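You operate a simulated robot arm through the tools that you are given. There is no shell and no other tool.

Carry out the task below with a simulated robot arm. There is one attempt and no reset: what you move stays moved.

## Task
Dry the crumbs in the pan with the blue handle at 60 C.
Fine: hood shut before the green button; wait for the green lamp; dial off; hands off the hot plate.

The check looks at the end state, three seconds after you hand in, the way a careful person would. Anything else that was tipped, shoved, dropped, spilled or broken makes it a failure.

## Robot
A 6-joint arm with a two-finger parallel gripper, fixed in place. Base frame: the origin is on the floor under the middle of its stand, x ahead of it, y to its left, z up; the work surface is at about z = 0.86. Lengths are in m, angles in degrees, forces in N, time in s.
With the tool pointing down near the work surface it reaches from about 0.36 to 0.76 m from the base axis. Its first joint turns from -66.0 to 66.0 degrees. Payload 2.45 kg.
The tool frame sits at the grasp point between the pads (the TCP): z along the fingers, y along the line on which they close. The tips reach 0.024 m beyond it. The gripper opens to 0.068 m. The fingers are 0.017 m wide and 0.01 m thick; the gripper's body (0.04 by 0.07 m) begins 0.041 m behind the TCP.
Orientation is told as [roll, pitch, yaw] about the base's x, y, z axes, in that order, counted from this pose: with the fingers straight down and closing along the base's y, the tool's x points along the base's -x, its y along +y and its z along -z.

## Interface
- The arm moves only by the tool jog_arm. Its argument "motion" is a list of rows, each a list of 7 numbers: the shift along the base's x, y, z in m, then the turn, a rotation vector about the base's x, y, z in degrees, then the gripper command, from -1 (fully open) to 1 (shut), values between in proportion. In form: [[dx, dy, dz, rx, ry, rz, jaw], ...]. A call has 1 to 20 rows; each row shifts and turns the commanded pose from where the row before left it. Each row takes 0.2 s and may step no farther than 0.05 m and 8.6 degrees from the row before; otherwise, or with a gripper value out of range, the whole call is refused. A pose out of reach is approached as far as the arm can. The call stops where the force on the tool passes 40 N (or 10 N more than at its start, if that is more) or the arm is blocked; 0.2 s more then pass. Each finger travels about 0.108 m/s and halts on what it meets, pressing with about 45 N; the grip force reading is that of the motor and also rises with nothing between the fingers. The clock runs only during rows and for 0.2 s after the last one: add rows that do not move to give the fingers time. The reply holds the time, the measured pose of the TCP, the force on the tool along the base axes, the opening and the grip force, in the units named above and with some noise, with the torque about the TCP (base axes, N m) and any sound that the robot's microphone picked up.
- Cameras (640 x 400 px; columns grow to the right, rows downward): "scene" is fixed at [0.1833, 0.4286, 1.467]; the picture's right is [-0.60, -0.80, 0.00], its down [-0.43, 0.33, -0.84] and it looks along [0.67, -0.50, -0.54] (base axes); focal length 366 px, centre (320, 200). "wrist" rides on the gripper at [0.084, 0.011, -0.075] in the tool frame; the picture's right is [-0.13, 0.99, 0.00], its down [-0.60, -0.08, -0.79] and it looks along [-0.79, -0.10, 0.61] (tool axes); focal length 251 px, centre (320, 200). There is no depth. A picture from a camera that has moved, and an enlarged one, comes with that camera's place and axes in the base frame and with its lens.
- camera(camera): a new picture of that camera. It takes no simulated time.
- enlarge(camera, box): a new picture of the part [left, top, right, bottom] of that camera's present view, enlarged. It takes no simulated time.
- finish_job(): hands the job in; it is judged then, once.

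Places have to be worked out from the pictures, the camera data and where the tool is seen. Open the gripper and draw the arm clear of the work before you hand the job in, unless the task says otherwise.

The tools are called after ">>>" as name(argument=value, ...) on one line, values as JSON. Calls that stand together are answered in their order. jog_arm: Moves the arm, as the interface text tells. Its arguments: {"type":"object","properties":{"motion":{"type":"array","items":{"type":"array","items":{"type":"number"}}}},"required":["motion"]} The other tools are called the same way: camera (camera) takes a picture; enlarge (camera, box) takes an enlarged picture of a part of a camera's view; finish_job () hands the job in.

At the start:

```text
time_s: 0.0
eef_pos: [0.4346, -0.0271, 1.1717]
tool_rot: [-0.1, 0.0, 0.1]
contact_force: [0.8, 0.1, 0.5]
ft_torque: [0.0, -0.02, -0.02]
finger_gap: 0.068
finger_force: 0.0
```

scene: 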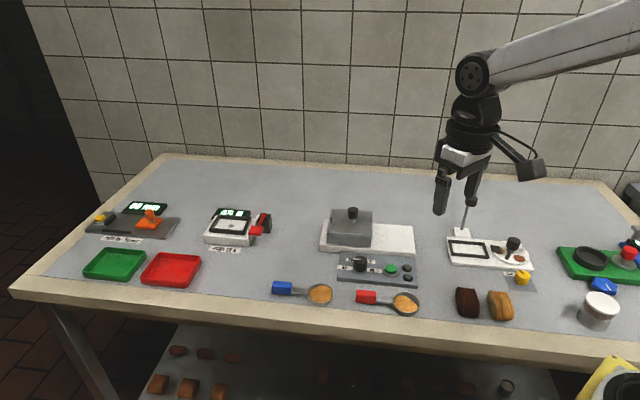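
wrist: 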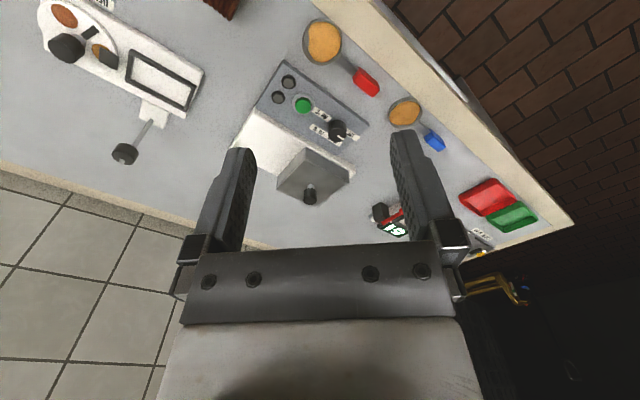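

The overview shows a heating station with a hood, a dial, and a green button. Two pans lie in front of it. I'll enlarge the relevant areas before moving.

>>> enlarge(camera="scene", box=[260, 190, 440, 320])

>>> enlarge(camera="scene", box=[330, 245, 430, 295])

>>> enlarge(camera="wrist", box=[220, 50, 400, 220])

>>> enlarge(camera="scene", box=[70, 180, 290, 310])

```text
3.08 times, centred on (350, 255) of scene
camera zoom: at [0.1833, 0.4286, 1.467], right [-0.6, -0.8, 0.0], down [-0.43, 0.33, -0.84], along [0.67, -0.5, -0.54], focal length 1127 px, centre (228, 31)
```

zoom: 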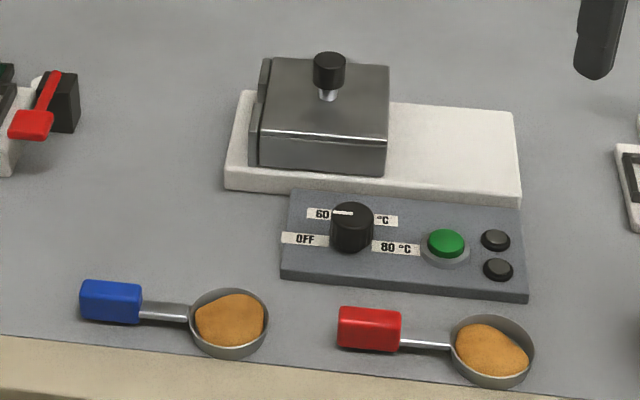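

```text
6.40 times, centred on (380, 270) of scene
camera zoom: at [0.1833, 0.4286, 1.467], right [-0.6, -0.8, 0.0], down [-0.43, 0.33, -0.84], along [0.67, -0.5, -0.54], focal length 2344 px, centre (-64, -248)
```

zoom: 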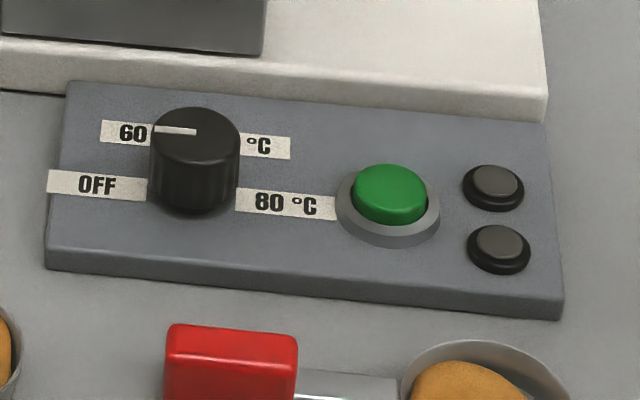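

```text
2.35 times, centred on (310, 135) of wrist
camera zoom: at [0.3523, -0.0161, 1.2465], right [0.13, 0.99, 0.0], down [0.6, -0.08, 0.79], along [0.79, -0.1, -0.61], focal length 592 px, centre (344, 353)
```

zoom: 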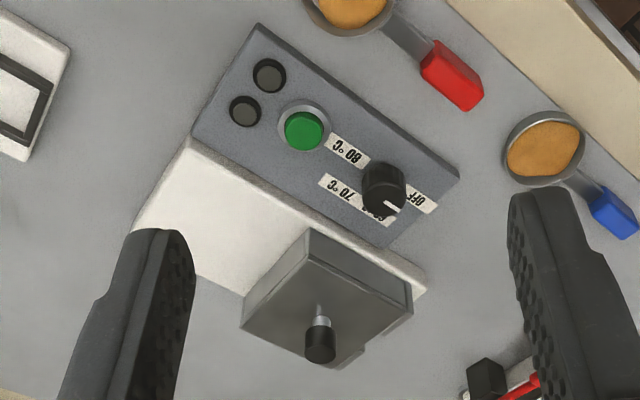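

```text
2.91 times, centred on (180, 245) of scene
camera zoom: at [0.1833, 0.4286, 1.467], right [-0.6, -0.8, 0.0], down [-0.43, 0.33, -0.84], along [0.67, -0.5, -0.54], focal length 1065 px, centre (727, 69)
```

zoom: 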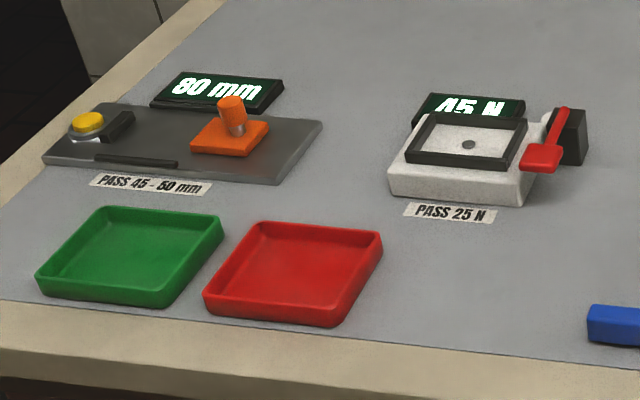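

The scene view puts the blue pan's bowl near (0.63, 0.10), its handle near (0.685, 0.155), and the dial near (0.62, -0.02). I'll tilt the wrist so its camera looks down on the heater and its panel.

>>> jog_arm(motion=[[0.0, 0.01, -0.01, 0, 8.3, 0, -1], [0.0, 0.01, -0.01, 0, 8.3, 0, -1], [0.0, 0.01, 0.0, 0, 8.3, 0, -1], [0, 0, 0, 0, 0, 0, -1]])

>>> camera(camera="wrist")

```text
time_s: 1.0
eef_pos: [0.4357, 0.004, 1.1518]
tool_rot: [-0.1, 25.0, 0.0]
contact_force: [1.0, 0.1, -0.1]
ft_torque: [0.01, 0.0, -0.02]
finger_gap: 0.0677
finger_force: 0.0
```

```text
taken
camera wrist: at [0.3918, 0.0141, 1.2548], right [0.12, 0.99, -0.05], down [0.88, -0.08, 0.46], along [0.46, -0.1, -0.88], focal length 251 px, centre (320, 200)
```

wrist: 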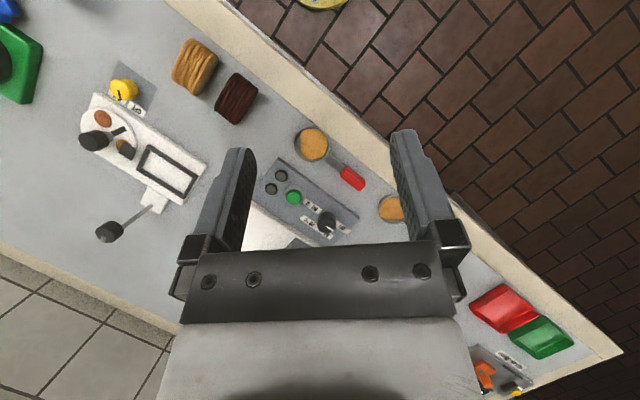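

The panel is in view between the fingers. I'll enlarge it to read the labels around the dial.

>>> enlarge(camera="wrist", box=[240, 145, 370, 245])

>>> enlarge(camera="wrist", box=[295, 195, 355, 240])

```text
4.00 times, centred on (305, 195) of wrist
camera zoom: at [0.3918, 0.0141, 1.2548], right [0.12, 0.99, -0.05], down [0.88, -0.08, 0.46], along [0.46, -0.1, -0.88], focal length 1006 px, centre (380, 220)
```

zoom: 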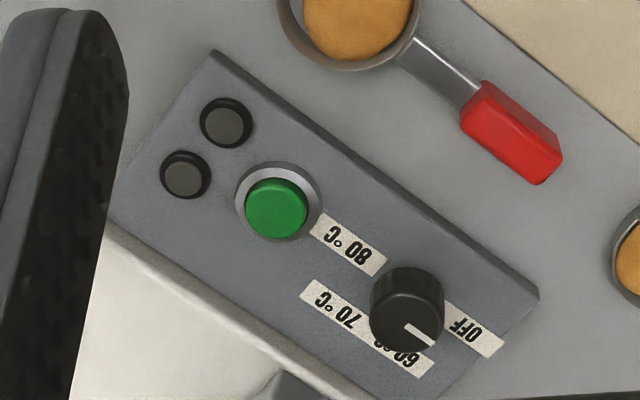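

```text
8.89 times, centred on (325, 218) of wrist
camera zoom: at [0.3918, 0.0141, 1.2548], right [0.12, 0.99, -0.05], down [0.88, -0.08, 0.46], along [0.46, -0.1, -0.88], focal length 2235 px, centre (276, 44)
```

zoom: 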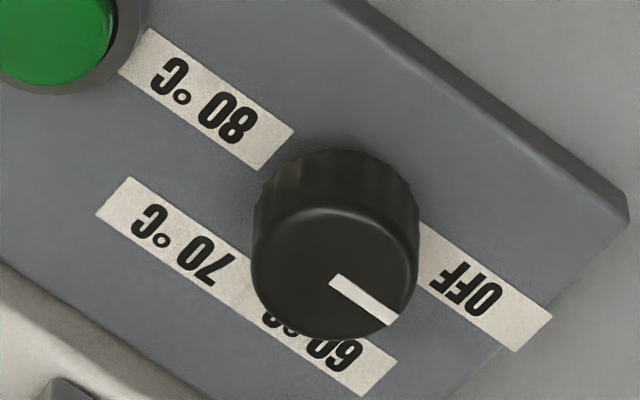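

The dial pointer is at OFF, with the labels running clockwise OFF, 60, 70, 80. I triangulate the dial at about (0.627, -0.020, 0.90) and the green button at about (0.578, -0.070, 0.88). The hood knob is near (0.733, -0.084, 0.947), so I'll move over the hood to see how it opens.

>>> jog_arm(motion=[[0.04, -0.025, 0.01, 0, 0, 0, -1], [0.04, -0.025, 0.01, 0, 0, 0, -1], [0.04, -0.025, 0.01, 0, 0, 0, -1], [0.03, -0.01, 0.01, 0, 0, 0, -1], [0, 0, 0, 0, 0, 0, -1]])

>>> camera(camera="wrist")

>>> camera(camera="scene")

```text
time_s: 2.2
eef_pos: [0.5837, -0.0825, 1.1926]
tool_rot: [0.0, 24.9, 0.0]
contact_force: [-0.4, 0.5, -0.3]
ft_torque: [-0.01, 0.01, 0.02]
finger_gap: 0.0678
finger_force: 0.0
```

```text
taken
camera wrist: at [0.542, -0.0716, 1.2948], right [0.12, 0.99, -0.05], down [0.88, -0.08, 0.46], along [0.46, -0.1, -0.88], focal length 251 px, centre (320, 200)
```

wrist: 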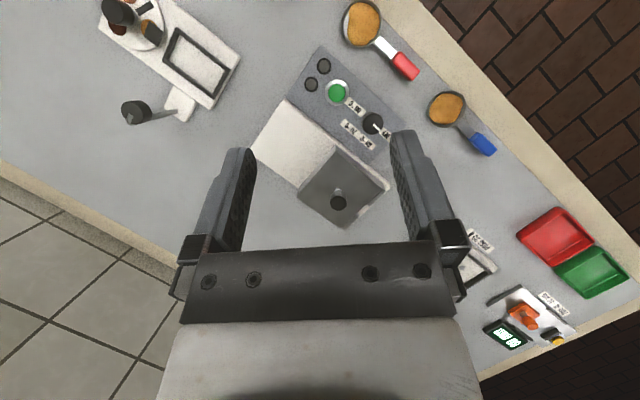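

```text
taken
```

scene: 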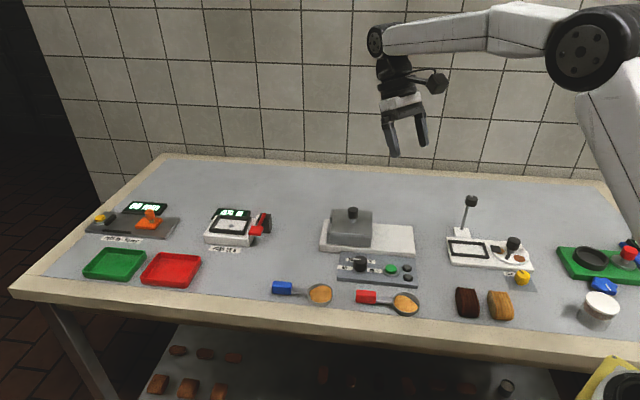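

The hood is well placed in this view, so I'll enlarge it.

>>> enlarge(camera="wrist", box=[240, 90, 410, 240])

>>> enlarge(camera="scene", box=[310, 195, 430, 265])

>>> enlarge(camera="wrist", box=[420, 80, 510, 165])

```text
2.67 times, centred on (325, 165) of wrist
camera zoom: at [0.542, -0.0716, 1.2948], right [0.12, 0.99, -0.05], down [0.88, -0.08, 0.46], along [0.46, -0.1, -0.88], focal length 670 px, centre (307, 293)
```

zoom: 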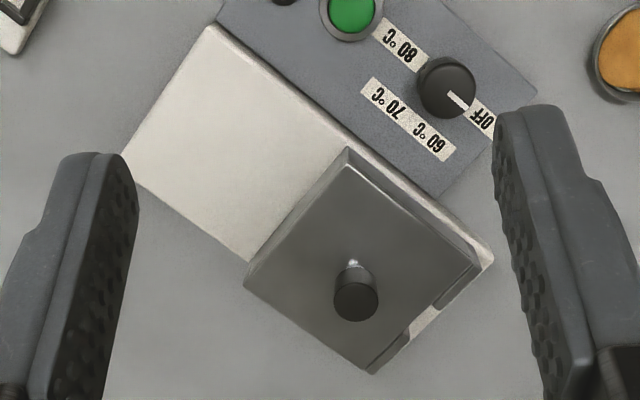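

```text
5.33 times, centred on (370, 230) of scene
camera zoom: at [0.1833, 0.4286, 1.467], right [-0.6, -0.8, 0.0], down [-0.43, 0.33, -0.84], along [0.67, -0.5, -0.54], focal length 1953 px, centre (53, 40)
```

zoom: 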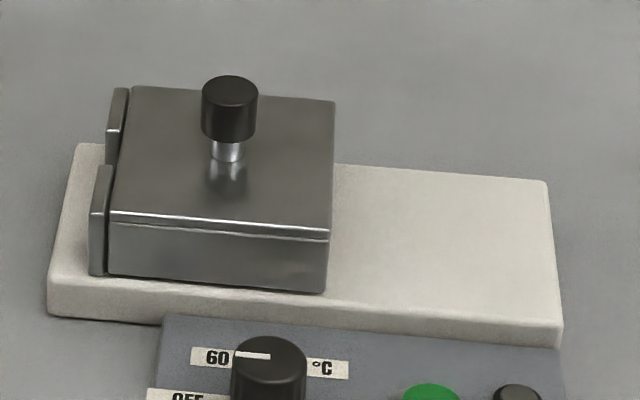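

```text
4.71 times, centred on (465, 122) of wrist
camera zoom: at [0.542, -0.0716, 1.2948], right [0.12, 0.99, -0.05], down [0.88, -0.08, 0.46], along [0.46, -0.1, -0.88], focal length 1183 px, centre (-362, 565)
```

zoom: 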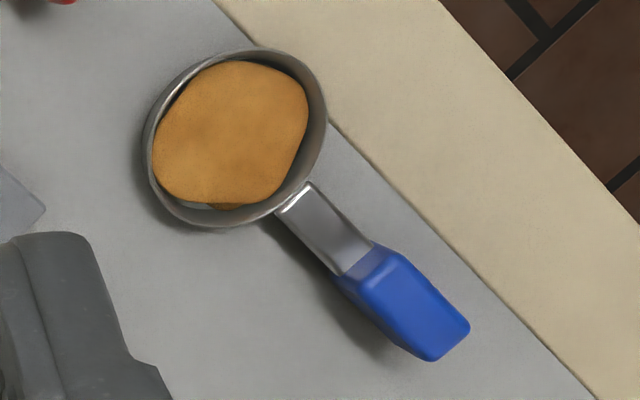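

The hood is a lift-off box with a knob and a slot on its left side for the pan handle, and it covers the left half of the white base. The blue pan's handle already points toward that side, along about (0.707, 0.707). I'll straighten the tool, yaw it 45° and hover above the knob to measure it.

>>> jog_arm(motion=[[0.02, 0, 0, 0, -8.3, 0, -1], [0.02, 0, 0, 0, -8.3, 0, -1], [0.02, 0, 0, 0, -8.3, 0, -1], [0.02, 0, 0, 0, 0, 7.5, -1], [0.02, 0, -0.01, 0, 0, 7.5, -1], [0.02, 0, -0.02, 0, 0, 7.5, -1], [0.02, 0, -0.03, 0, 0, 7.5, -1], [0.009, 0, -0.03, 0, 0, 7.5, -1], [0, 0, -0.02, 0, 0, 7.5, -1], [0, 0, 0, 0, 0, 0, -1]])

>>> camera(camera="wrist")

>>> camera(camera="scene")

```text
time_s: 4.4
eef_pos: [0.7335, -0.0826, 1.0825]
tool_rot: [0.0, 0.0, 45.2]
contact_force: [0.3, 0.3, -0.1]
ft_torque: [-0.01, 0.0, -0.01]
finger_gap: 0.0681
finger_force: 0.1
```

```text
taken
camera wrist: at [0.6677, -0.134, 1.1563], right [-0.61, 0.79, 0.0], down [0.48, 0.37, 0.79], along [0.63, 0.48, -0.61], focal length 251 px, centre (320, 200)
```

wrist: 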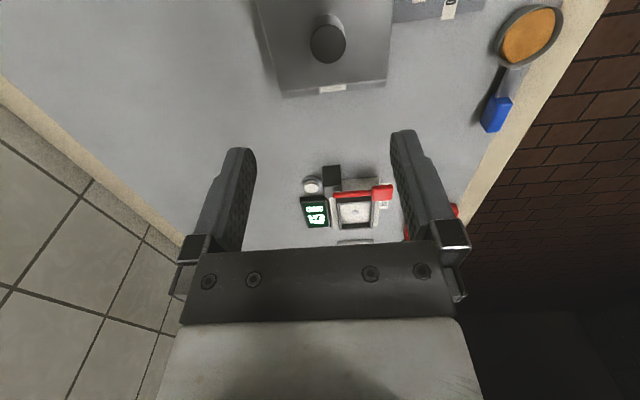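

```text
taken
```

scene: 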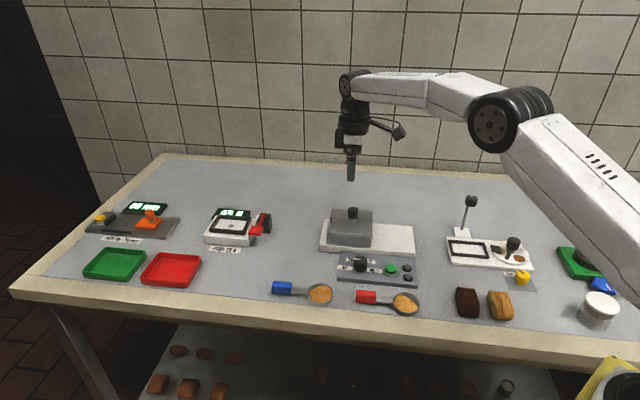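

The knob top comes out near (0.727, -0.082, 0.955). I'll zoom the scene view on the gripper and knob to check that calibration against the known tool position.

>>> enlarge(camera="scene", box=[310, 130, 400, 260])

>>> enlarge(camera="wrist", box=[240, 0, 400, 110])

```text
3.08 times, centred on (355, 195) of scene
camera zoom: at [0.1833, 0.4286, 1.467], right [-0.6, -0.8, 0.0], down [-0.43, 0.33, -0.84], along [0.67, -0.5, -0.54], focal length 1127 px, centre (212, 215)
```

zoom: 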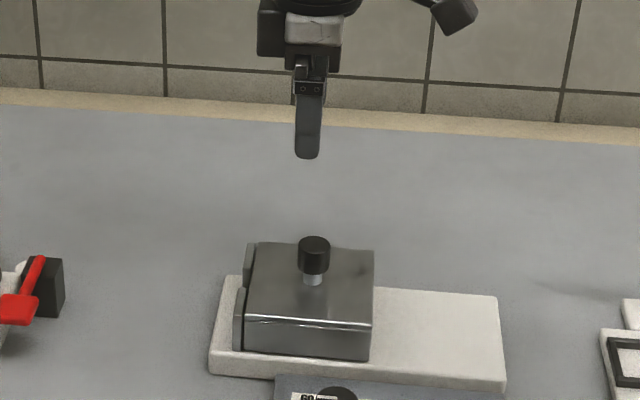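

```text
3.64 times, centred on (320, 55) of wrist
camera zoom: at [0.6677, -0.134, 1.1563], right [-0.61, 0.79, 0.0], down [0.48, 0.37, 0.79], along [0.63, 0.48, -0.61], focal length 914 px, centre (320, 727)
```

zoom: 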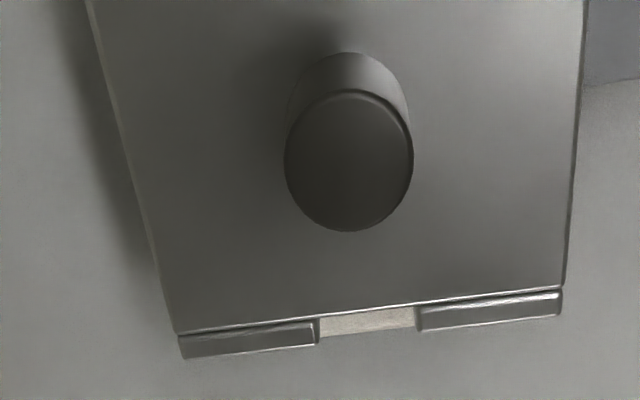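

The knob head spans roughly z = 0.941 to 0.958 at (0.724, -0.082), with the roof near z = 0.923. I'll descend to about z = 0.955 with the fingers open and check before gripping.

>>> jog_arm(motion=[[-0.005, 0, -0.03, 0, 0, 0, -1], [-0.0045, 0, -0.03, 0, 0, 0, -1], [0, 0, -0.03, 0, 0, 0, -1], [0, 0, -0.02, 0, 0, 0, -1], [0, 0, -0.01, 0, 0, 0, -1], [0, 0, -0.005, 0, 0, 0, -1], [0, 0, 0, 0, 0, 0, -1]])

>>> enlarge(camera="scene", box=[310, 170, 420, 260])

>>> camera(camera="wrist")

```text
time_s: 6.0
eef_pos: [0.7247, -0.0822, 0.9582]
tool_rot: [0.0, 0.0, 45.0]
contact_force: [-0.3, 0.1, 0.1]
ft_torque: [0.03, 0.0, 0.05]
finger_gap: 0.0681
finger_force: 0.2
```

```text
4.44 times, centred on (365, 215) of scene
camera zoom: at [0.1833, 0.4286, 1.467], right [-0.6, -0.8, 0.0], down [-0.43, 0.33, -0.84], along [0.67, -0.5, -0.54], focal length 1628 px, centre (120, 133)
```

zoom: 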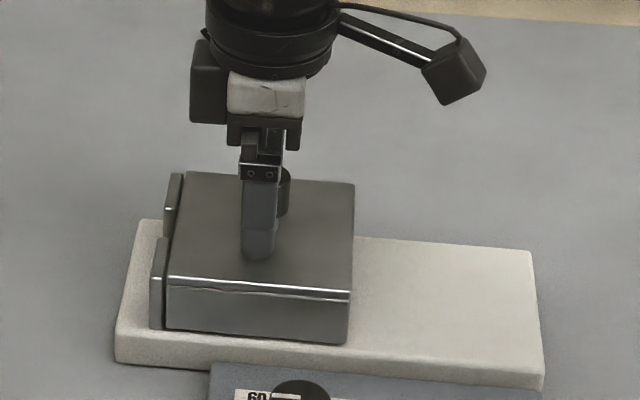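

```text
taken
camera wrist: at [0.6591, -0.134, 1.0319], right [-0.61, 0.79, 0.0], down [0.48, 0.37, 0.79], along [0.63, 0.48, -0.61], focal length 251 px, centre (320, 200)
```

wrist: 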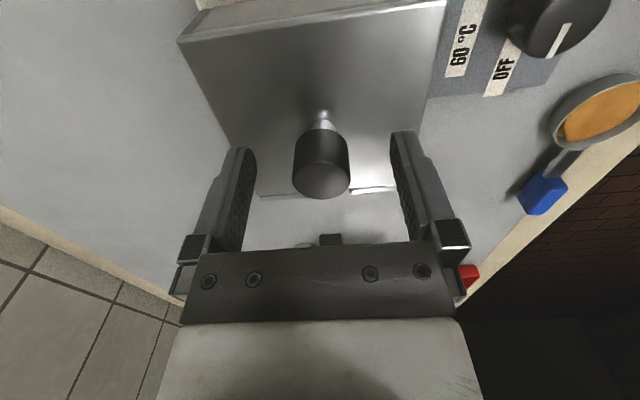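

The knob sits centred between the fingers, with its top at about TCP height. I'll lower 5 mm and close on it.

>>> jog_arm(motion=[[0, 0, -0.005, 0, 0, 0, -1], [0, 0, 0, 0, 0, 0, -0.4], [0, 0, 0, 0, 0, 0, 0.2], [0, 0, 0, 0, 0, 0, 0.6], [0, 0, 0, 0, 0, 0, 1], [0, 0, 0, 0, 0, 0, 1]])

>>> enlarge(camera="scene", box=[310, 170, 420, 260])

```text
time_s: 7.4
eef_pos: [0.7249, -0.0825, 0.9512]
tool_rot: [0.1, 0.0, 45.0]
contact_force: [-8.0, 5.7, 1.1]
ft_torque: [-0.24, -0.02, -0.02]
finger_gap: 0.0256
finger_force: 41.6
```

```text
4.44 times, centred on (365, 215) of scene
camera zoom: at [0.183, 0.4288, 1.467], right [-0.6, -0.8, 0.0], down [-0.43, 0.33, -0.84], along [0.67, -0.5, -0.54], focal length 1628 px, centre (120, 133)
```

zoom: 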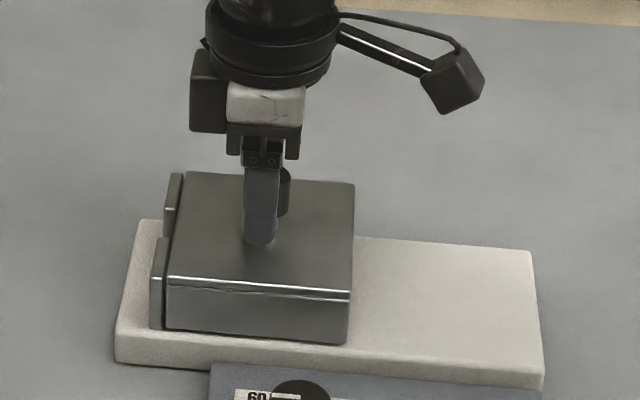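

The knob is gripped at 25.6 mm. I'll lift slowly by 2 cm and check that the hood comes up freely.

>>> jog_arm(motion=[[0, 0, 0.004, 0, 0, 0, 1], [0, 0, 0.004, 0, 0, 0, 1], [0, 0, 0.006, 0, 0, 0, 1], [0, 0, 0.006, 0, 0, 0, 1], [0, 0, 0, 0, 0, 0, 1]])

>>> enlarge(camera="scene", box=[310, 170, 420, 260])

>>> camera(camera="wrist")

```text
time_s: 8.6
eef_pos: [0.7234, -0.0837, 0.9661]
tool_rot: [0.5, 0.3, 45.0]
contact_force: [7.1, -7.0, -33.8]
ft_torque: [-0.41, -0.39, 0.04]
finger_gap: 0.0256
finger_force: 40.7
```

```text
4.44 times, centred on (365, 215) of scene
camera zoom: at [0.1843, 0.4283, 1.4669], right [-0.6, -0.8, 0.0], down [-0.44, 0.33, -0.84], along [0.67, -0.5, -0.55], focal length 1628 px, centre (120, 133)
```

zoom: 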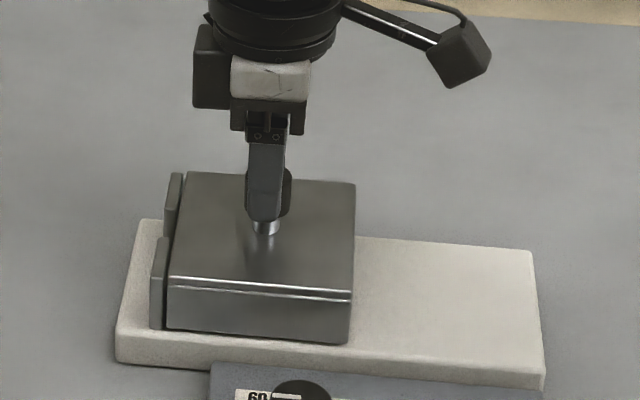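

```text
taken
camera wrist: at [0.6581, -0.1345, 1.0421], right [-0.61, 0.79, 0.01], down [0.49, 0.37, 0.79], along [0.62, 0.48, -0.61], focal length 251 px, centre (320, 200)
```

wrist: 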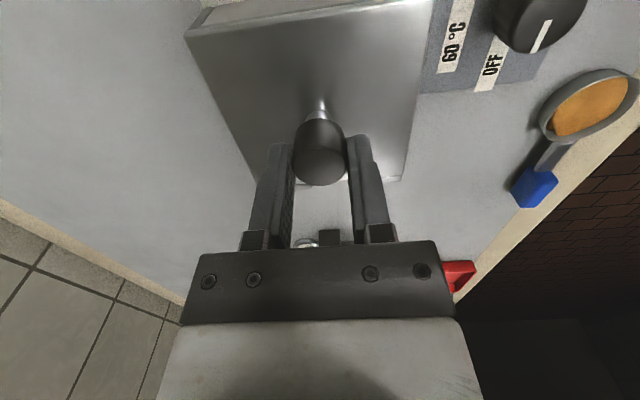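

The fingers slipped up the knob at 34 N while the hood stayed put, so it isn't a lift-off lid. The two jambs on the left look fixed, and the free right half of the base suggests the hood slides that way. I'll open, lower back to the knob and re-grip without upward load.

>>> jog_arm(motion=[[0, 0, -0.01, 0, 0, 0, 0.2], [0, 0, 0, 0, 0, 0, -0.2], [0, 0, -0.008, 0, 0, 0, -0.2], [0, 0, 0, 0, 0, 0, 0.1], [0, 0, 0, 0, 0, 0, 0.4], [0, 0, 0, 0, 0, 0, 0.5]])

>>> enlarge(camera="scene", box=[310, 170, 420, 260])

```text
time_s: 10.0
eef_pos: [0.7249, -0.0813, 0.9549]
tool_rot: [0.0, 0.0, 45.0]
contact_force: [-4.8, 3.6, 3.4]
ft_torque: [-0.2, -0.1, -0.05]
finger_gap: 0.0255
finger_force: 40.7
```

```text
4.44 times, centred on (365, 215) of scene
camera zoom: at [0.183, 0.4287, 1.467], right [-0.6, -0.8, 0.0], down [-0.43, 0.33, -0.84], along [0.67, -0.5, -0.54], focal length 1628 px, centre (120, 133)
```

zoom: 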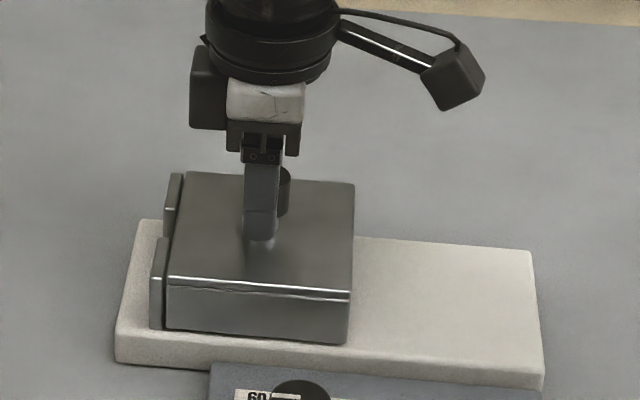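

Re-gripped. Now I'll try a short slide of 2 cm to the right along the base, direction (-0.707, -0.707), and watch the force.

>>> jog_arm(motion=[[-0.0035, -0.0035, 0, 0, 0, 0, 1], [-0.0035, -0.0035, 0, 0, 0, 0, 1], [-0.0035, -0.0035, 0, 0, 0, 0, 1], [-0.0035, -0.0035, 0, 0, 0, 0, 1], [0, 0, 0, 0, 0, 0, 1]])

>>> enlarge(camera="scene", box=[310, 170, 420, 260])

```text
time_s: 11.2
eef_pos: [0.7094, -0.0971, 0.9546]
tool_rot: [0.0, 0.0, 45.1]
contact_force: [-8.7, 9.3, 5.0]
ft_torque: [0.26, -0.53, 0.13]
finger_gap: 0.0254
finger_force: 41.2
```

```text
4.44 times, centred on (365, 215) of scene
camera zoom: at [0.1829, 0.4288, 1.4669], right [-0.6, -0.8, 0.0], down [-0.43, 0.33, -0.84], along [0.67, -0.5, -0.54], focal length 1628 px, centre (120, 133)
```

zoom: 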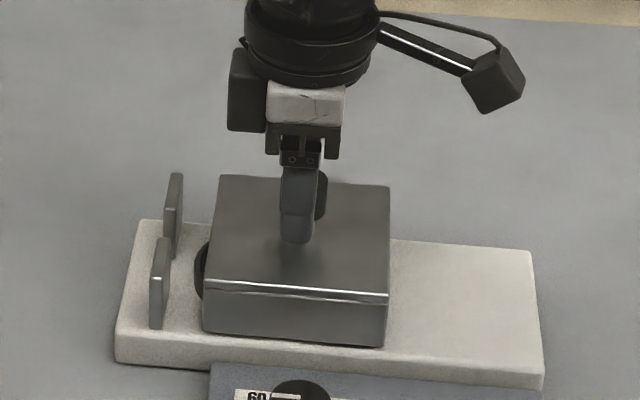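

The hood slides and uncovers a dark hot plate, with the jambs staying on the base. I'll keep sliding right another 7 cm, easing about 1 mm toward the near side to relieve the side load.

>>> jog_arm(motion=[[-0.0077, -0.0063, 0, 0, 0, 0, 1], [-0.0075, -0.0065, 0, 0, 0, 0, 1], [-0.007, -0.007, 0, 0, 0, 0, 1], [-0.007, -0.007, 0, 0, 0, 0, 1], [-0.007, -0.007, 0, 0, 0, 0, 1], [-0.007, -0.007, 0, 0, 0, 0, 1], [-0.007, -0.007, 0, 0, 0, 0, 1], [0, 0, 0, 0, 0, 0, 1]])

>>> enlarge(camera="scene", box=[310, 180, 430, 270])

```text
time_s: 13.0
eef_pos: [0.66, -0.1457, 0.9546]
tool_rot: [-0.2, -0.1, 45.0]
contact_force: [12.5, -13.2, 3.9]
ft_torque: [-0.21, 0.52, 0.2]
finger_gap: 0.026
finger_force: 40.9
```

```text
4.44 times, centred on (370, 225) of scene
camera zoom: at [0.1836, 0.4282, 1.467], right [-0.6, -0.8, 0.0], down [-0.43, 0.33, -0.84], along [0.67, -0.5, -0.54], focal length 1628 px, centre (98, 89)
```

zoom: 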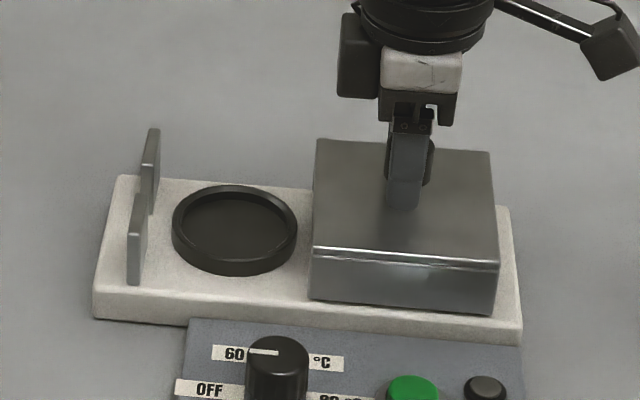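

The hot plate with its raised rim is fully uncovered. I'll ease off the side load, nudge the hood 5 mm more, then release the knob and back up.

>>> jog_arm(motion=[[0.001, -0.001, 0, 0, 0, 0, 1], [-0.0035, -0.0035, 0, 0, 0, 0, 1], [0, 0, 0, 0, 0, 0, 1]])

>>> enlarge(camera="scene", box=[310, 180, 430, 270])

```text
time_s: 13.8
eef_pos: [0.6581, -0.1487, 0.9546]
tool_rot: [0.0, -0.1, 45.0]
contact_force: [9.9, -9.2, 4.0]
ft_torque: [0.67, -0.29, -0.06]
finger_gap: 0.0257
finger_force: 40.9
```

```text
4.44 times, centred on (370, 225) of scene
camera zoom: at [0.1835, 0.4283, 1.467], right [-0.6, -0.8, 0.0], down [-0.43, 0.33, -0.84], along [0.67, -0.5, -0.54], focal length 1628 px, centre (98, 89)
```

zoom: 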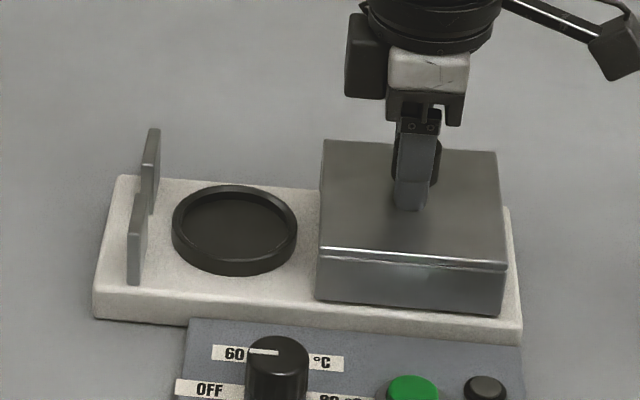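

The hood is open, with its knob now at about (0.658, -0.148). I'll release, rise straight up, and look at the hot plate with the wrist camera.

>>> jog_arm(motion=[[0, 0, 0, 0, 0, 0, 0.2], [0, 0, 0, 0, 0, 0, -0.6], [0, 0, 0, 0, 0, 0, -1], [0, 0, 0, 0, 0, 0, -1], [0, 0, 0.03, 0, 0, 0, -1], [0, 0, 0.04, 0, 0, 0, -1], [0, 0, 0.05, 0, 0, 0, -1], [0, 0, 0, 0, 0, 0, -1]])

>>> camera(camera="wrist")

>>> camera(camera="scene")

```text
time_s: 15.6
eef_pos: [0.6577, -0.1486, 1.0737]
tool_rot: [0.0, 0.0, 45.0]
contact_force: [-0.1, -0.3, 1.1]
ft_torque: [0.0, -0.03, 0.03]
finger_gap: 0.0681
finger_force: 0.1
```

```text
taken
camera wrist: at [0.5914, -0.1999, 1.149], right [-0.61, 0.79, 0.0], down [0.48, 0.37, 0.79], along [0.63, 0.48, -0.61], focal length 251 px, centre (320, 200)
```

wrist: 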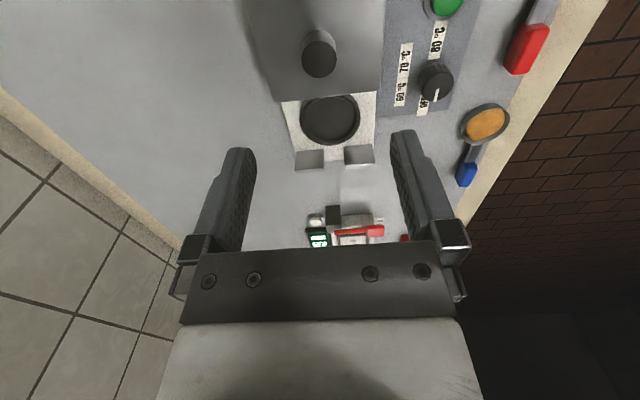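

```text
taken
```

scene: 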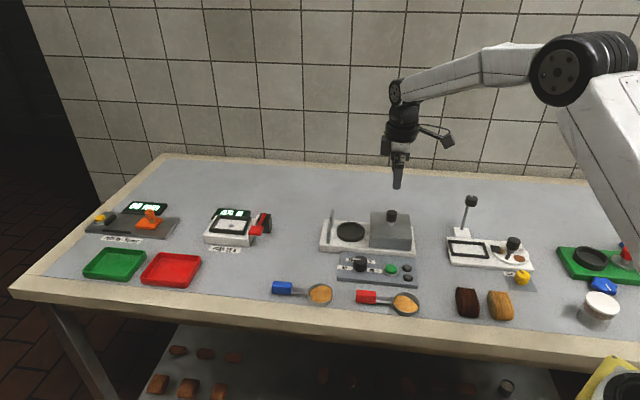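

>>> enlarge(camera="wrist", box=[250, 60, 410, 180])

>>> enlarge(camera="wrist", box=[440, 90, 530, 200])

>>> enlarge(camera="scene", box=[260, 260, 430, 330])

>>> enlarge(camera="scene", box=[310, 195, 420, 265])

```text
3.33 times, centred on (330, 120) of wrist
camera zoom: at [0.5914, -0.1999, 1.149], right [-0.61, 0.79, 0.0], down [0.48, 0.37, 0.79], along [0.63, 0.48, -0.61], focal length 838 px, centre (287, 467)
```

zoom: 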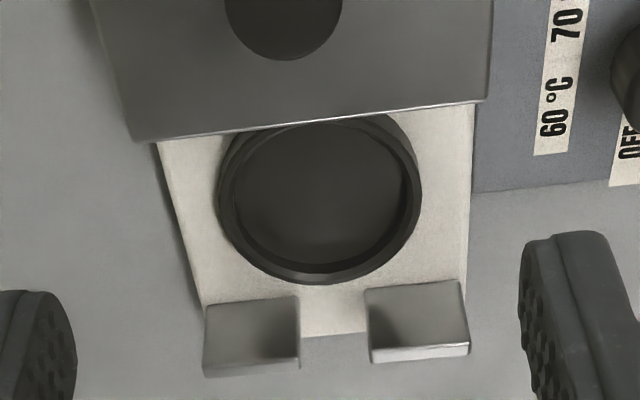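

```text
3.64 times, centred on (485, 145) of wrist
camera zoom: at [0.5914, -0.1999, 1.149], right [-0.61, 0.79, 0.0], down [0.48, 0.37, 0.79], along [0.63, 0.48, -0.61], focal length 914 px, centre (-280, 400)
```

zoom: 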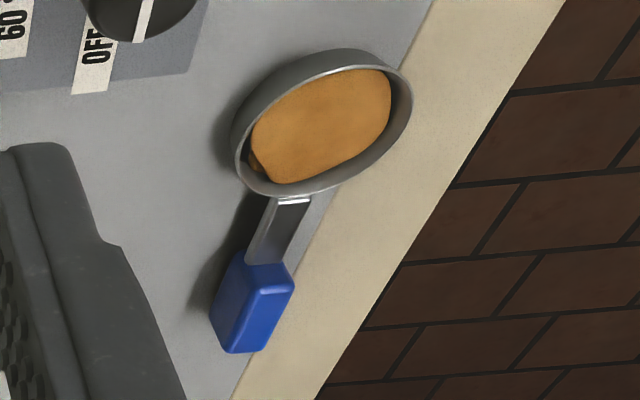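

```text
3.76 times, centred on (345, 295) of scene
camera zoom: at [0.1833, 0.4286, 1.467], right [-0.6, -0.8, 0.0], down [-0.43, 0.33, -0.84], along [0.67, -0.5, -0.54], focal length 1379 px, centre (226, -158)
```

zoom: 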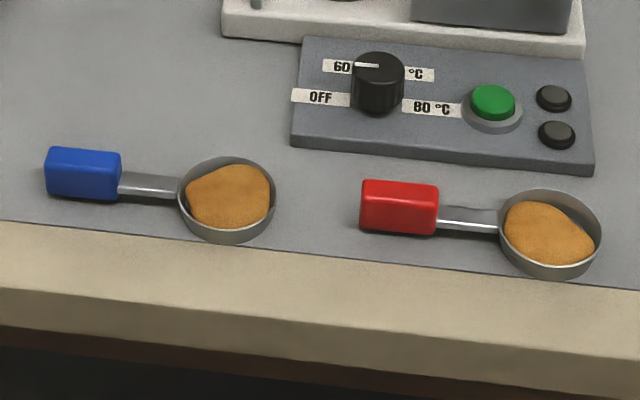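

```text
5.71 times, centred on (365, 230) of scene
camera zoom: at [0.1833, 0.4286, 1.467], right [-0.6, -0.8, 0.0], down [-0.43, 0.33, -0.84], along [0.67, -0.5, -0.54], focal length 2093 px, centre (63, 29)
```

zoom: 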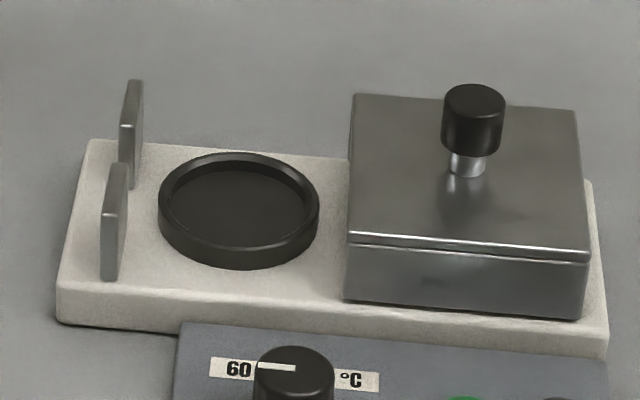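

The hot plate's centre triangulates to (0.7245, -0.082), which matches the knob position when shut. Its inner diameter is about 61 mm against about 55 mm for the pan. Next I'll hover over the blue handle near (0.68, 0.152).

>>> jog_arm(motion=[[0.003, 0.043, 0, 0, 0, 0, -1], [0.003, 0.043, 0, 0, 0, 0, -1], [0.003, 0.043, 0, 0, 0, 0, -1], [0.003, 0.043, 0, 0, 0, 0, -1], [0.003, 0.043, 0, 0, 0, 0, -1], [0.003, 0.043, 0, 0, 0, 0, -1], [0.004, 0.042, -0.03, 0, 0, 0, -1], [0, 0, -0.04, 0, 0, 0, -1], [0, 0, 0, 0, 0, 0, -1]])

>>> camera(camera="wrist")

>>> enlarge(camera="scene", box=[240, 210, 370, 320])

```text
refused: row 7 steps farther than a row can; nothing moved
```

```text
taken
camera wrist: at [0.5914, -0.1999, 1.149], right [-0.61, 0.79, 0.0], down [0.48, 0.37, 0.79], along [0.63, 0.48, -0.61], focal length 251 px, centre (320, 200)
```

wrist: 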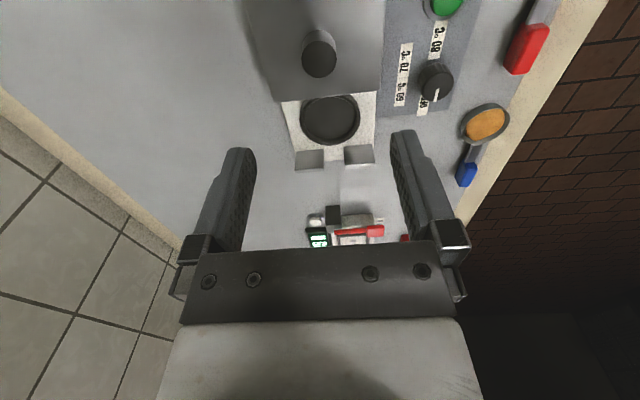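

```text
3.64 times, centred on (305, 265) of scene
camera zoom: at [0.1833, 0.4286, 1.467], right [-0.6, -0.8, 0.0], down [-0.43, 0.33, -0.84], along [0.67, -0.5, -0.54], focal length 1332 px, centre (374, -36)
```

zoom: 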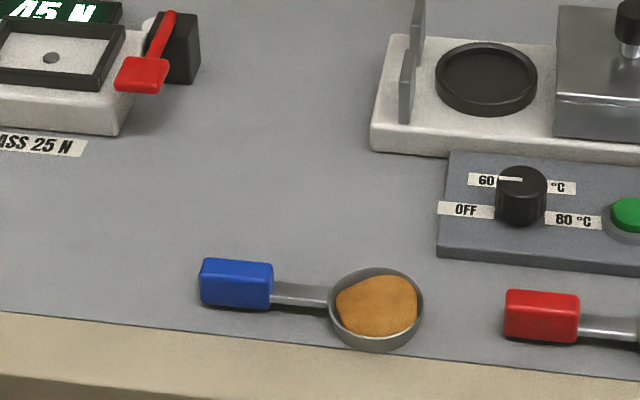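

The call was refused because one row stepped too far. I'll resend it with the last lateral row and the descent separated.

>>> jog_arm(motion=[[0.003, 0.043, 0, 0, 0, 0, -1], [0.003, 0.043, 0, 0, 0, 0, -1], [0.003, 0.043, 0, 0, 0, 0, -1], [0.003, 0.043, 0, 0, 0, 0, -1], [0.003, 0.043, 0, 0, 0, 0, -1], [0.003, 0.043, 0, 0, 0, 0, -1], [0.004, 0.042, 0, 0, 0, 0, -1], [0, 0, -0.035, 0, 0, 0, -1], [0, 0, -0.035, 0, 0, 0, -1], [0, 0, 0, 0, 0, 0, -1]])

>>> camera(camera="wrist")

>>> enlarge(camera="scene", box=[240, 210, 370, 320])

```text
time_s: 17.8
eef_pos: [0.6797, 0.1521, 1.0031]
tool_rot: [0.1, 0.0, 45.0]
contact_force: [-0.1, 0.3, -0.3]
ft_torque: [0.0, 0.0, 0.04]
finger_gap: 0.0678
finger_force: 0.0
```

```text
taken
camera wrist: at [0.6134, 0.1011, 1.0773], right [-0.61, 0.79, 0.0], down [0.48, 0.37, 0.79], along [0.63, 0.48, -0.61], focal length 251 px, centre (320, 200)
```

wrist: 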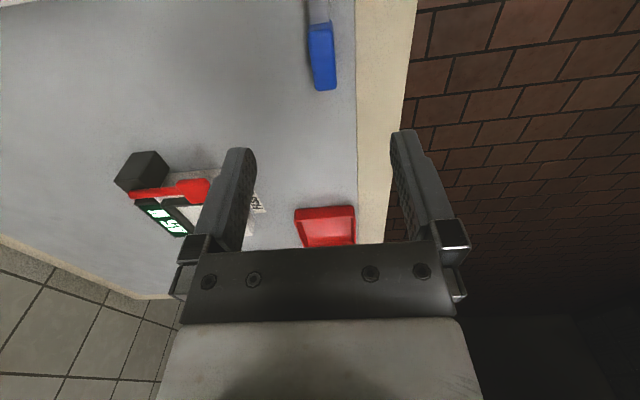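

```text
3.64 times, centred on (305, 265) of scene
camera zoom: at [0.1833, 0.4286, 1.467], right [-0.6, -0.8, 0.0], down [-0.43, 0.33, -0.84], along [0.67, -0.5, -0.54], focal length 1332 px, centre (374, -36)
```

zoom: 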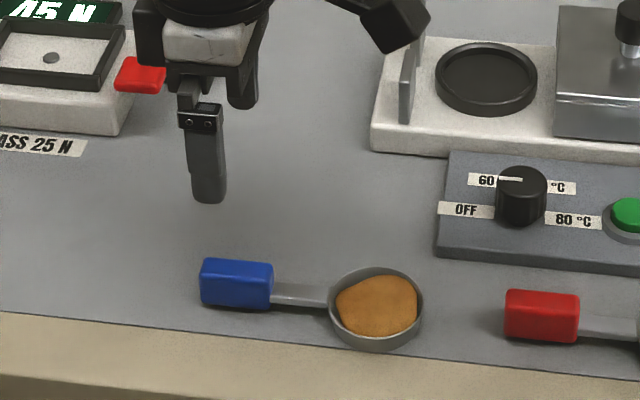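

>>> enlarge(camera="wrist", box=[270, 0, 370, 110])

```text
3.64 times, centred on (320, 55) of wrist
camera zoom: at [0.6134, 0.1011, 1.0773], right [-0.61, 0.79, 0.0], down [0.48, 0.37, 0.79], along [0.63, 0.48, -0.61], focal length 914 px, centre (320, 727)
```

zoom: 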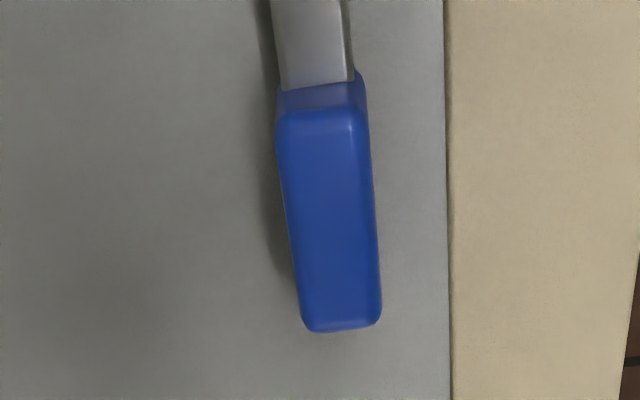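

The wrist view puts the handle's top from about (0.665, 0.142) to (0.696, 0.172), about 14 mm wide, so its centre is near (0.680, 0.157). I'll zoom the scene view to judge its height.

>>> enlarge(camera="scene", box=[265, 265, 345, 315])

```text
8.00 times, centred on (305, 290) of scene
camera zoom: at [0.1833, 0.4286, 1.467], right [-0.6, -0.8, 0.0], down [-0.43, 0.33, -0.84], along [0.67, -0.5, -0.54], focal length 2930 px, centre (440, -520)
```

zoom: 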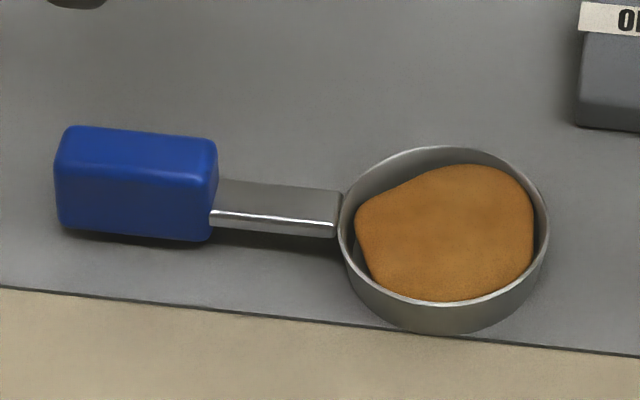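

The block is about 18 mm tall with its top near z = 0.883. I'll shift a few millimetres to centre on it and descend to TCP z of about 0.893, which keeps the tips just above the table.

>>> jog_arm(motion=[[-0.0007, 0.0035, -0.03, 0, 0, 0, -1], [0, 0, -0.03, 0, 0, 0, -1], [0, 0, -0.025, 0, 0, 0, -1], [0, 0, -0.015, 0, 0, 0, -1], [0, 0, -0.008, 0, 0, 0, -1], [0, 0, 0, 0, 0, 0, -1]])

>>> camera(camera="wrist")

>>> enlarge(camera="scene", box=[255, 245, 345, 315])

```text
time_s: 19.2
eef_pos: [0.6791, 0.1554, 0.8962]
tool_rot: [0.0, 0.0, 45.0]
contact_force: [0.1, 0.1, 0.4]
ft_torque: [-0.02, -0.01, 0.01]
finger_gap: 0.0684
finger_force: 0.0
```

```text
taken
camera wrist: at [0.613, 0.1035, 0.97], right [-0.61, 0.79, 0.0], down [0.48, 0.37, 0.79], along [0.63, 0.48, -0.61], focal length 251 px, centre (320, 200)
```

wrist: 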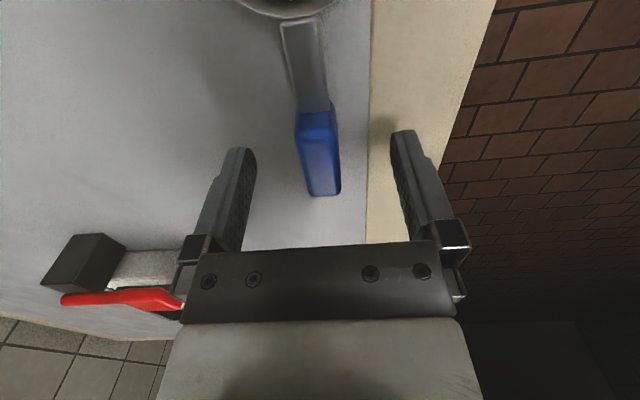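

```text
5.71 times, centred on (300, 280) of scene
camera zoom: at [0.1833, 0.4286, 1.467], right [-0.6, -0.8, 0.0], down [-0.43, 0.33, -0.84], along [0.67, -0.5, -0.54], focal length 2093 px, centre (434, -257)
```

zoom: 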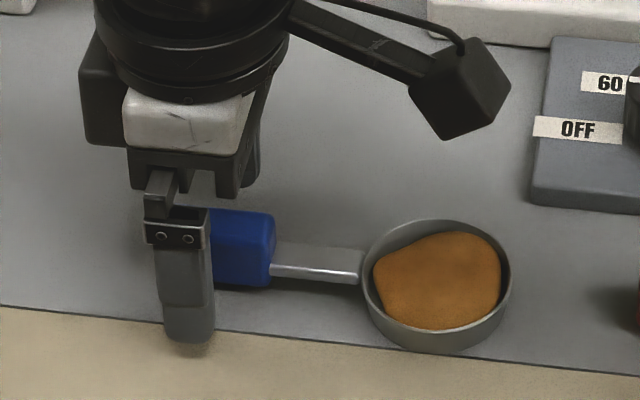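

The handle is centred between the fingers and nothing is touching. I'll lower 4 mm more and close on the handle.

>>> jog_arm(motion=[[0, 0, -0.004, 0, 0, 0, -1], [0, 0, 0, 0, 0, 0, -0.4], [0, 0, 0, 0, 0, 0, 0.2], [0, 0, 0, 0, 0, 0, 0.6], [0, 0, 0, 0, 0, 0, 1], [0, 0, 0, 0, 0, 0, 1]])

>>> camera(camera="wrist")

>>> enlarge(camera="scene", box=[255, 245, 345, 315])

```text
time_s: 20.6
eef_pos: [0.6791, 0.1549, 0.8911]
tool_rot: [0.0, -0.1, 45.0]
contact_force: [0.9, 0.9, 0.8]
ft_torque: [0.04, -0.04, 0.03]
finger_gap: 0.0172
finger_force: 35.8
```

```text
taken
camera wrist: at [0.613, 0.1035, 0.9663], right [-0.61, 0.79, 0.0], down [0.48, 0.37, 0.79], along [0.63, 0.48, -0.61], focal length 251 px, centre (320, 200)
```

wrist: 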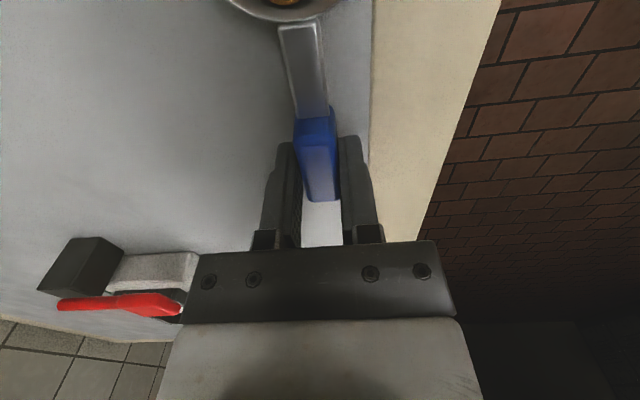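

```text
5.71 times, centred on (300, 280) of scene
camera zoom: at [0.1833, 0.4286, 1.467], right [-0.6, -0.8, 0.0], down [-0.43, 0.33, -0.84], along [0.67, -0.5, -0.54], focal length 2093 px, centre (434, -257)
```

zoom: 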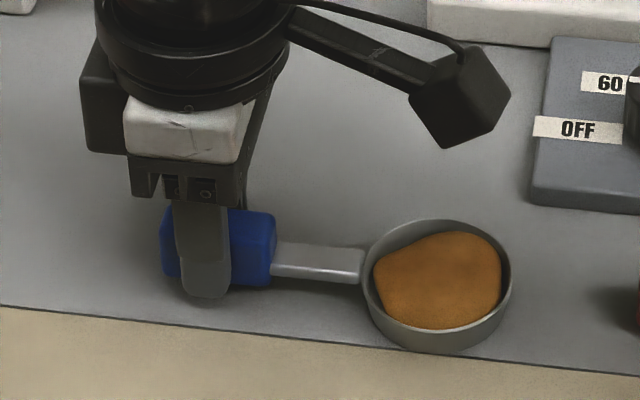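

The handle is held at a 17.2 mm gap. I'll lift slowly by about 2 cm and check that the pan stays level.

>>> jog_arm(motion=[[0, 0, 0.003, 0, 0, 0, 1], [0, 0, 0.004, 0, 0, 0, 1], [0, 0, 0.005, 0, 0, 0, 1], [0, 0, 0.005, 0, 0, 0, 1], [0, 0, 0.003, 0, 0, 0, 1], [0, 0, 0, 0, 0, 0, 1]])

>>> camera(camera="wrist")

>>> enlarge(camera="scene", box=[255, 235, 345, 315])

```text
time_s: 22.0
eef_pos: [0.678, 0.1549, 0.9123]
tool_rot: [0.0, 0.0, 44.9]
contact_force: [0.1, 0.9, -0.1]
ft_torque: [0.04, -0.03, 0.0]
finger_gap: 0.0174
finger_force: 35.9
```

```text
taken
camera wrist: at [0.6134, 0.1038, 0.9867], right [-0.61, 0.79, 0.0], down [0.48, 0.37, 0.79], along [0.63, 0.48, -0.61], focal length 251 px, centre (320, 200)
```

wrist: 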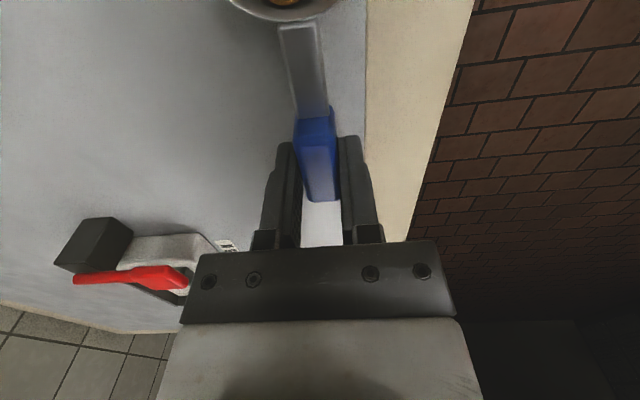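

```text
5.00 times, centred on (300, 275) of scene
camera zoom: at [0.1833, 0.4286, 1.467], right [-0.6, -0.8, 0.0], down [-0.43, 0.33, -0.84], along [0.67, -0.5, -0.54], focal length 1831 px, centre (420, -175)
```

zoom: 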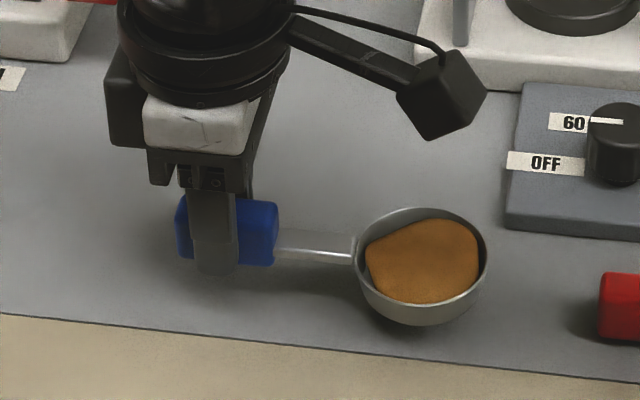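

The pan lifts level and is unchanged relative to the gripper. The target TCP is about (0.785, -0.020), slightly past the quoted reach. I'll carry the pan high and slowly toward it to see whether the arm gets there with the tool vertical.

>>> jog_arm(motion=[[0, 0, 0.015, 0, 0, 0, 1], [0, 0, 0.02, 0, 0, 0, 1], [0, 0, 0.02, 0, 0, 0, 1], [0.008, -0.013, 0.005, 0, 0, 0, 1], [0.012, -0.02, 0, 0, 0, 0, 1], [0.012, -0.02, 0, 0, 0, 0, 1], [0.012, -0.02, 0, 0, 0, 0, 1], [0.012, -0.02, 0, 0, 0, 0, 1], [0.012, -0.02, 0, 0, 0, 0, 1], [0.008, -0.013, 0, 0, 0, 0, 1], [0, 0, 0, 0, 0, 0, 1], [0, 0, 0, 0, 0, 0, 1]])

>>> camera(camera="scene")

>>> camera(camera="wrist")

```text
time_s: 24.6
eef_pos: [0.7555, 0.0291, 0.9713]
tool_rot: [0.0, 0.0, 45.1]
contact_force: [0.3, 0.1, -0.6]
ft_torque: [0.02, -0.03, 0.03]
finger_gap: 0.0173
finger_force: 36.1
```

```text
taken
```

scene: 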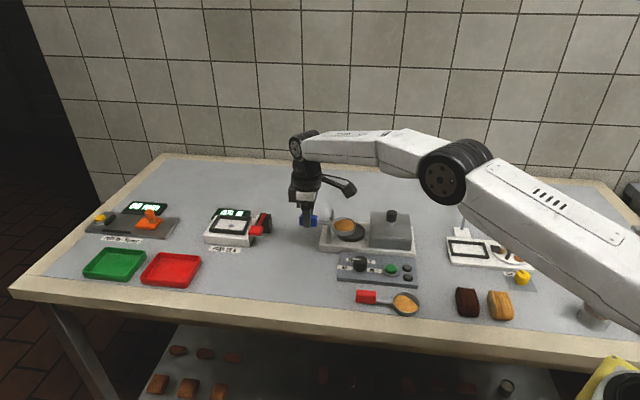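

```text
taken
camera wrist: at [0.6896, -0.0227, 1.0465], right [-0.61, 0.79, 0.0], down [0.48, 0.37, 0.79], along [0.63, 0.48, -0.61], focal length 251 px, centre (320, 200)
```

wrist: 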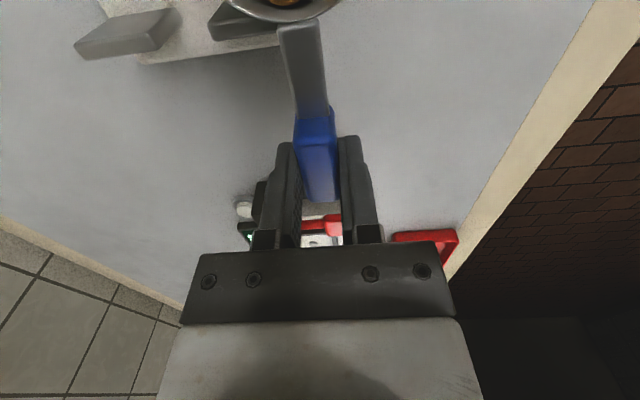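

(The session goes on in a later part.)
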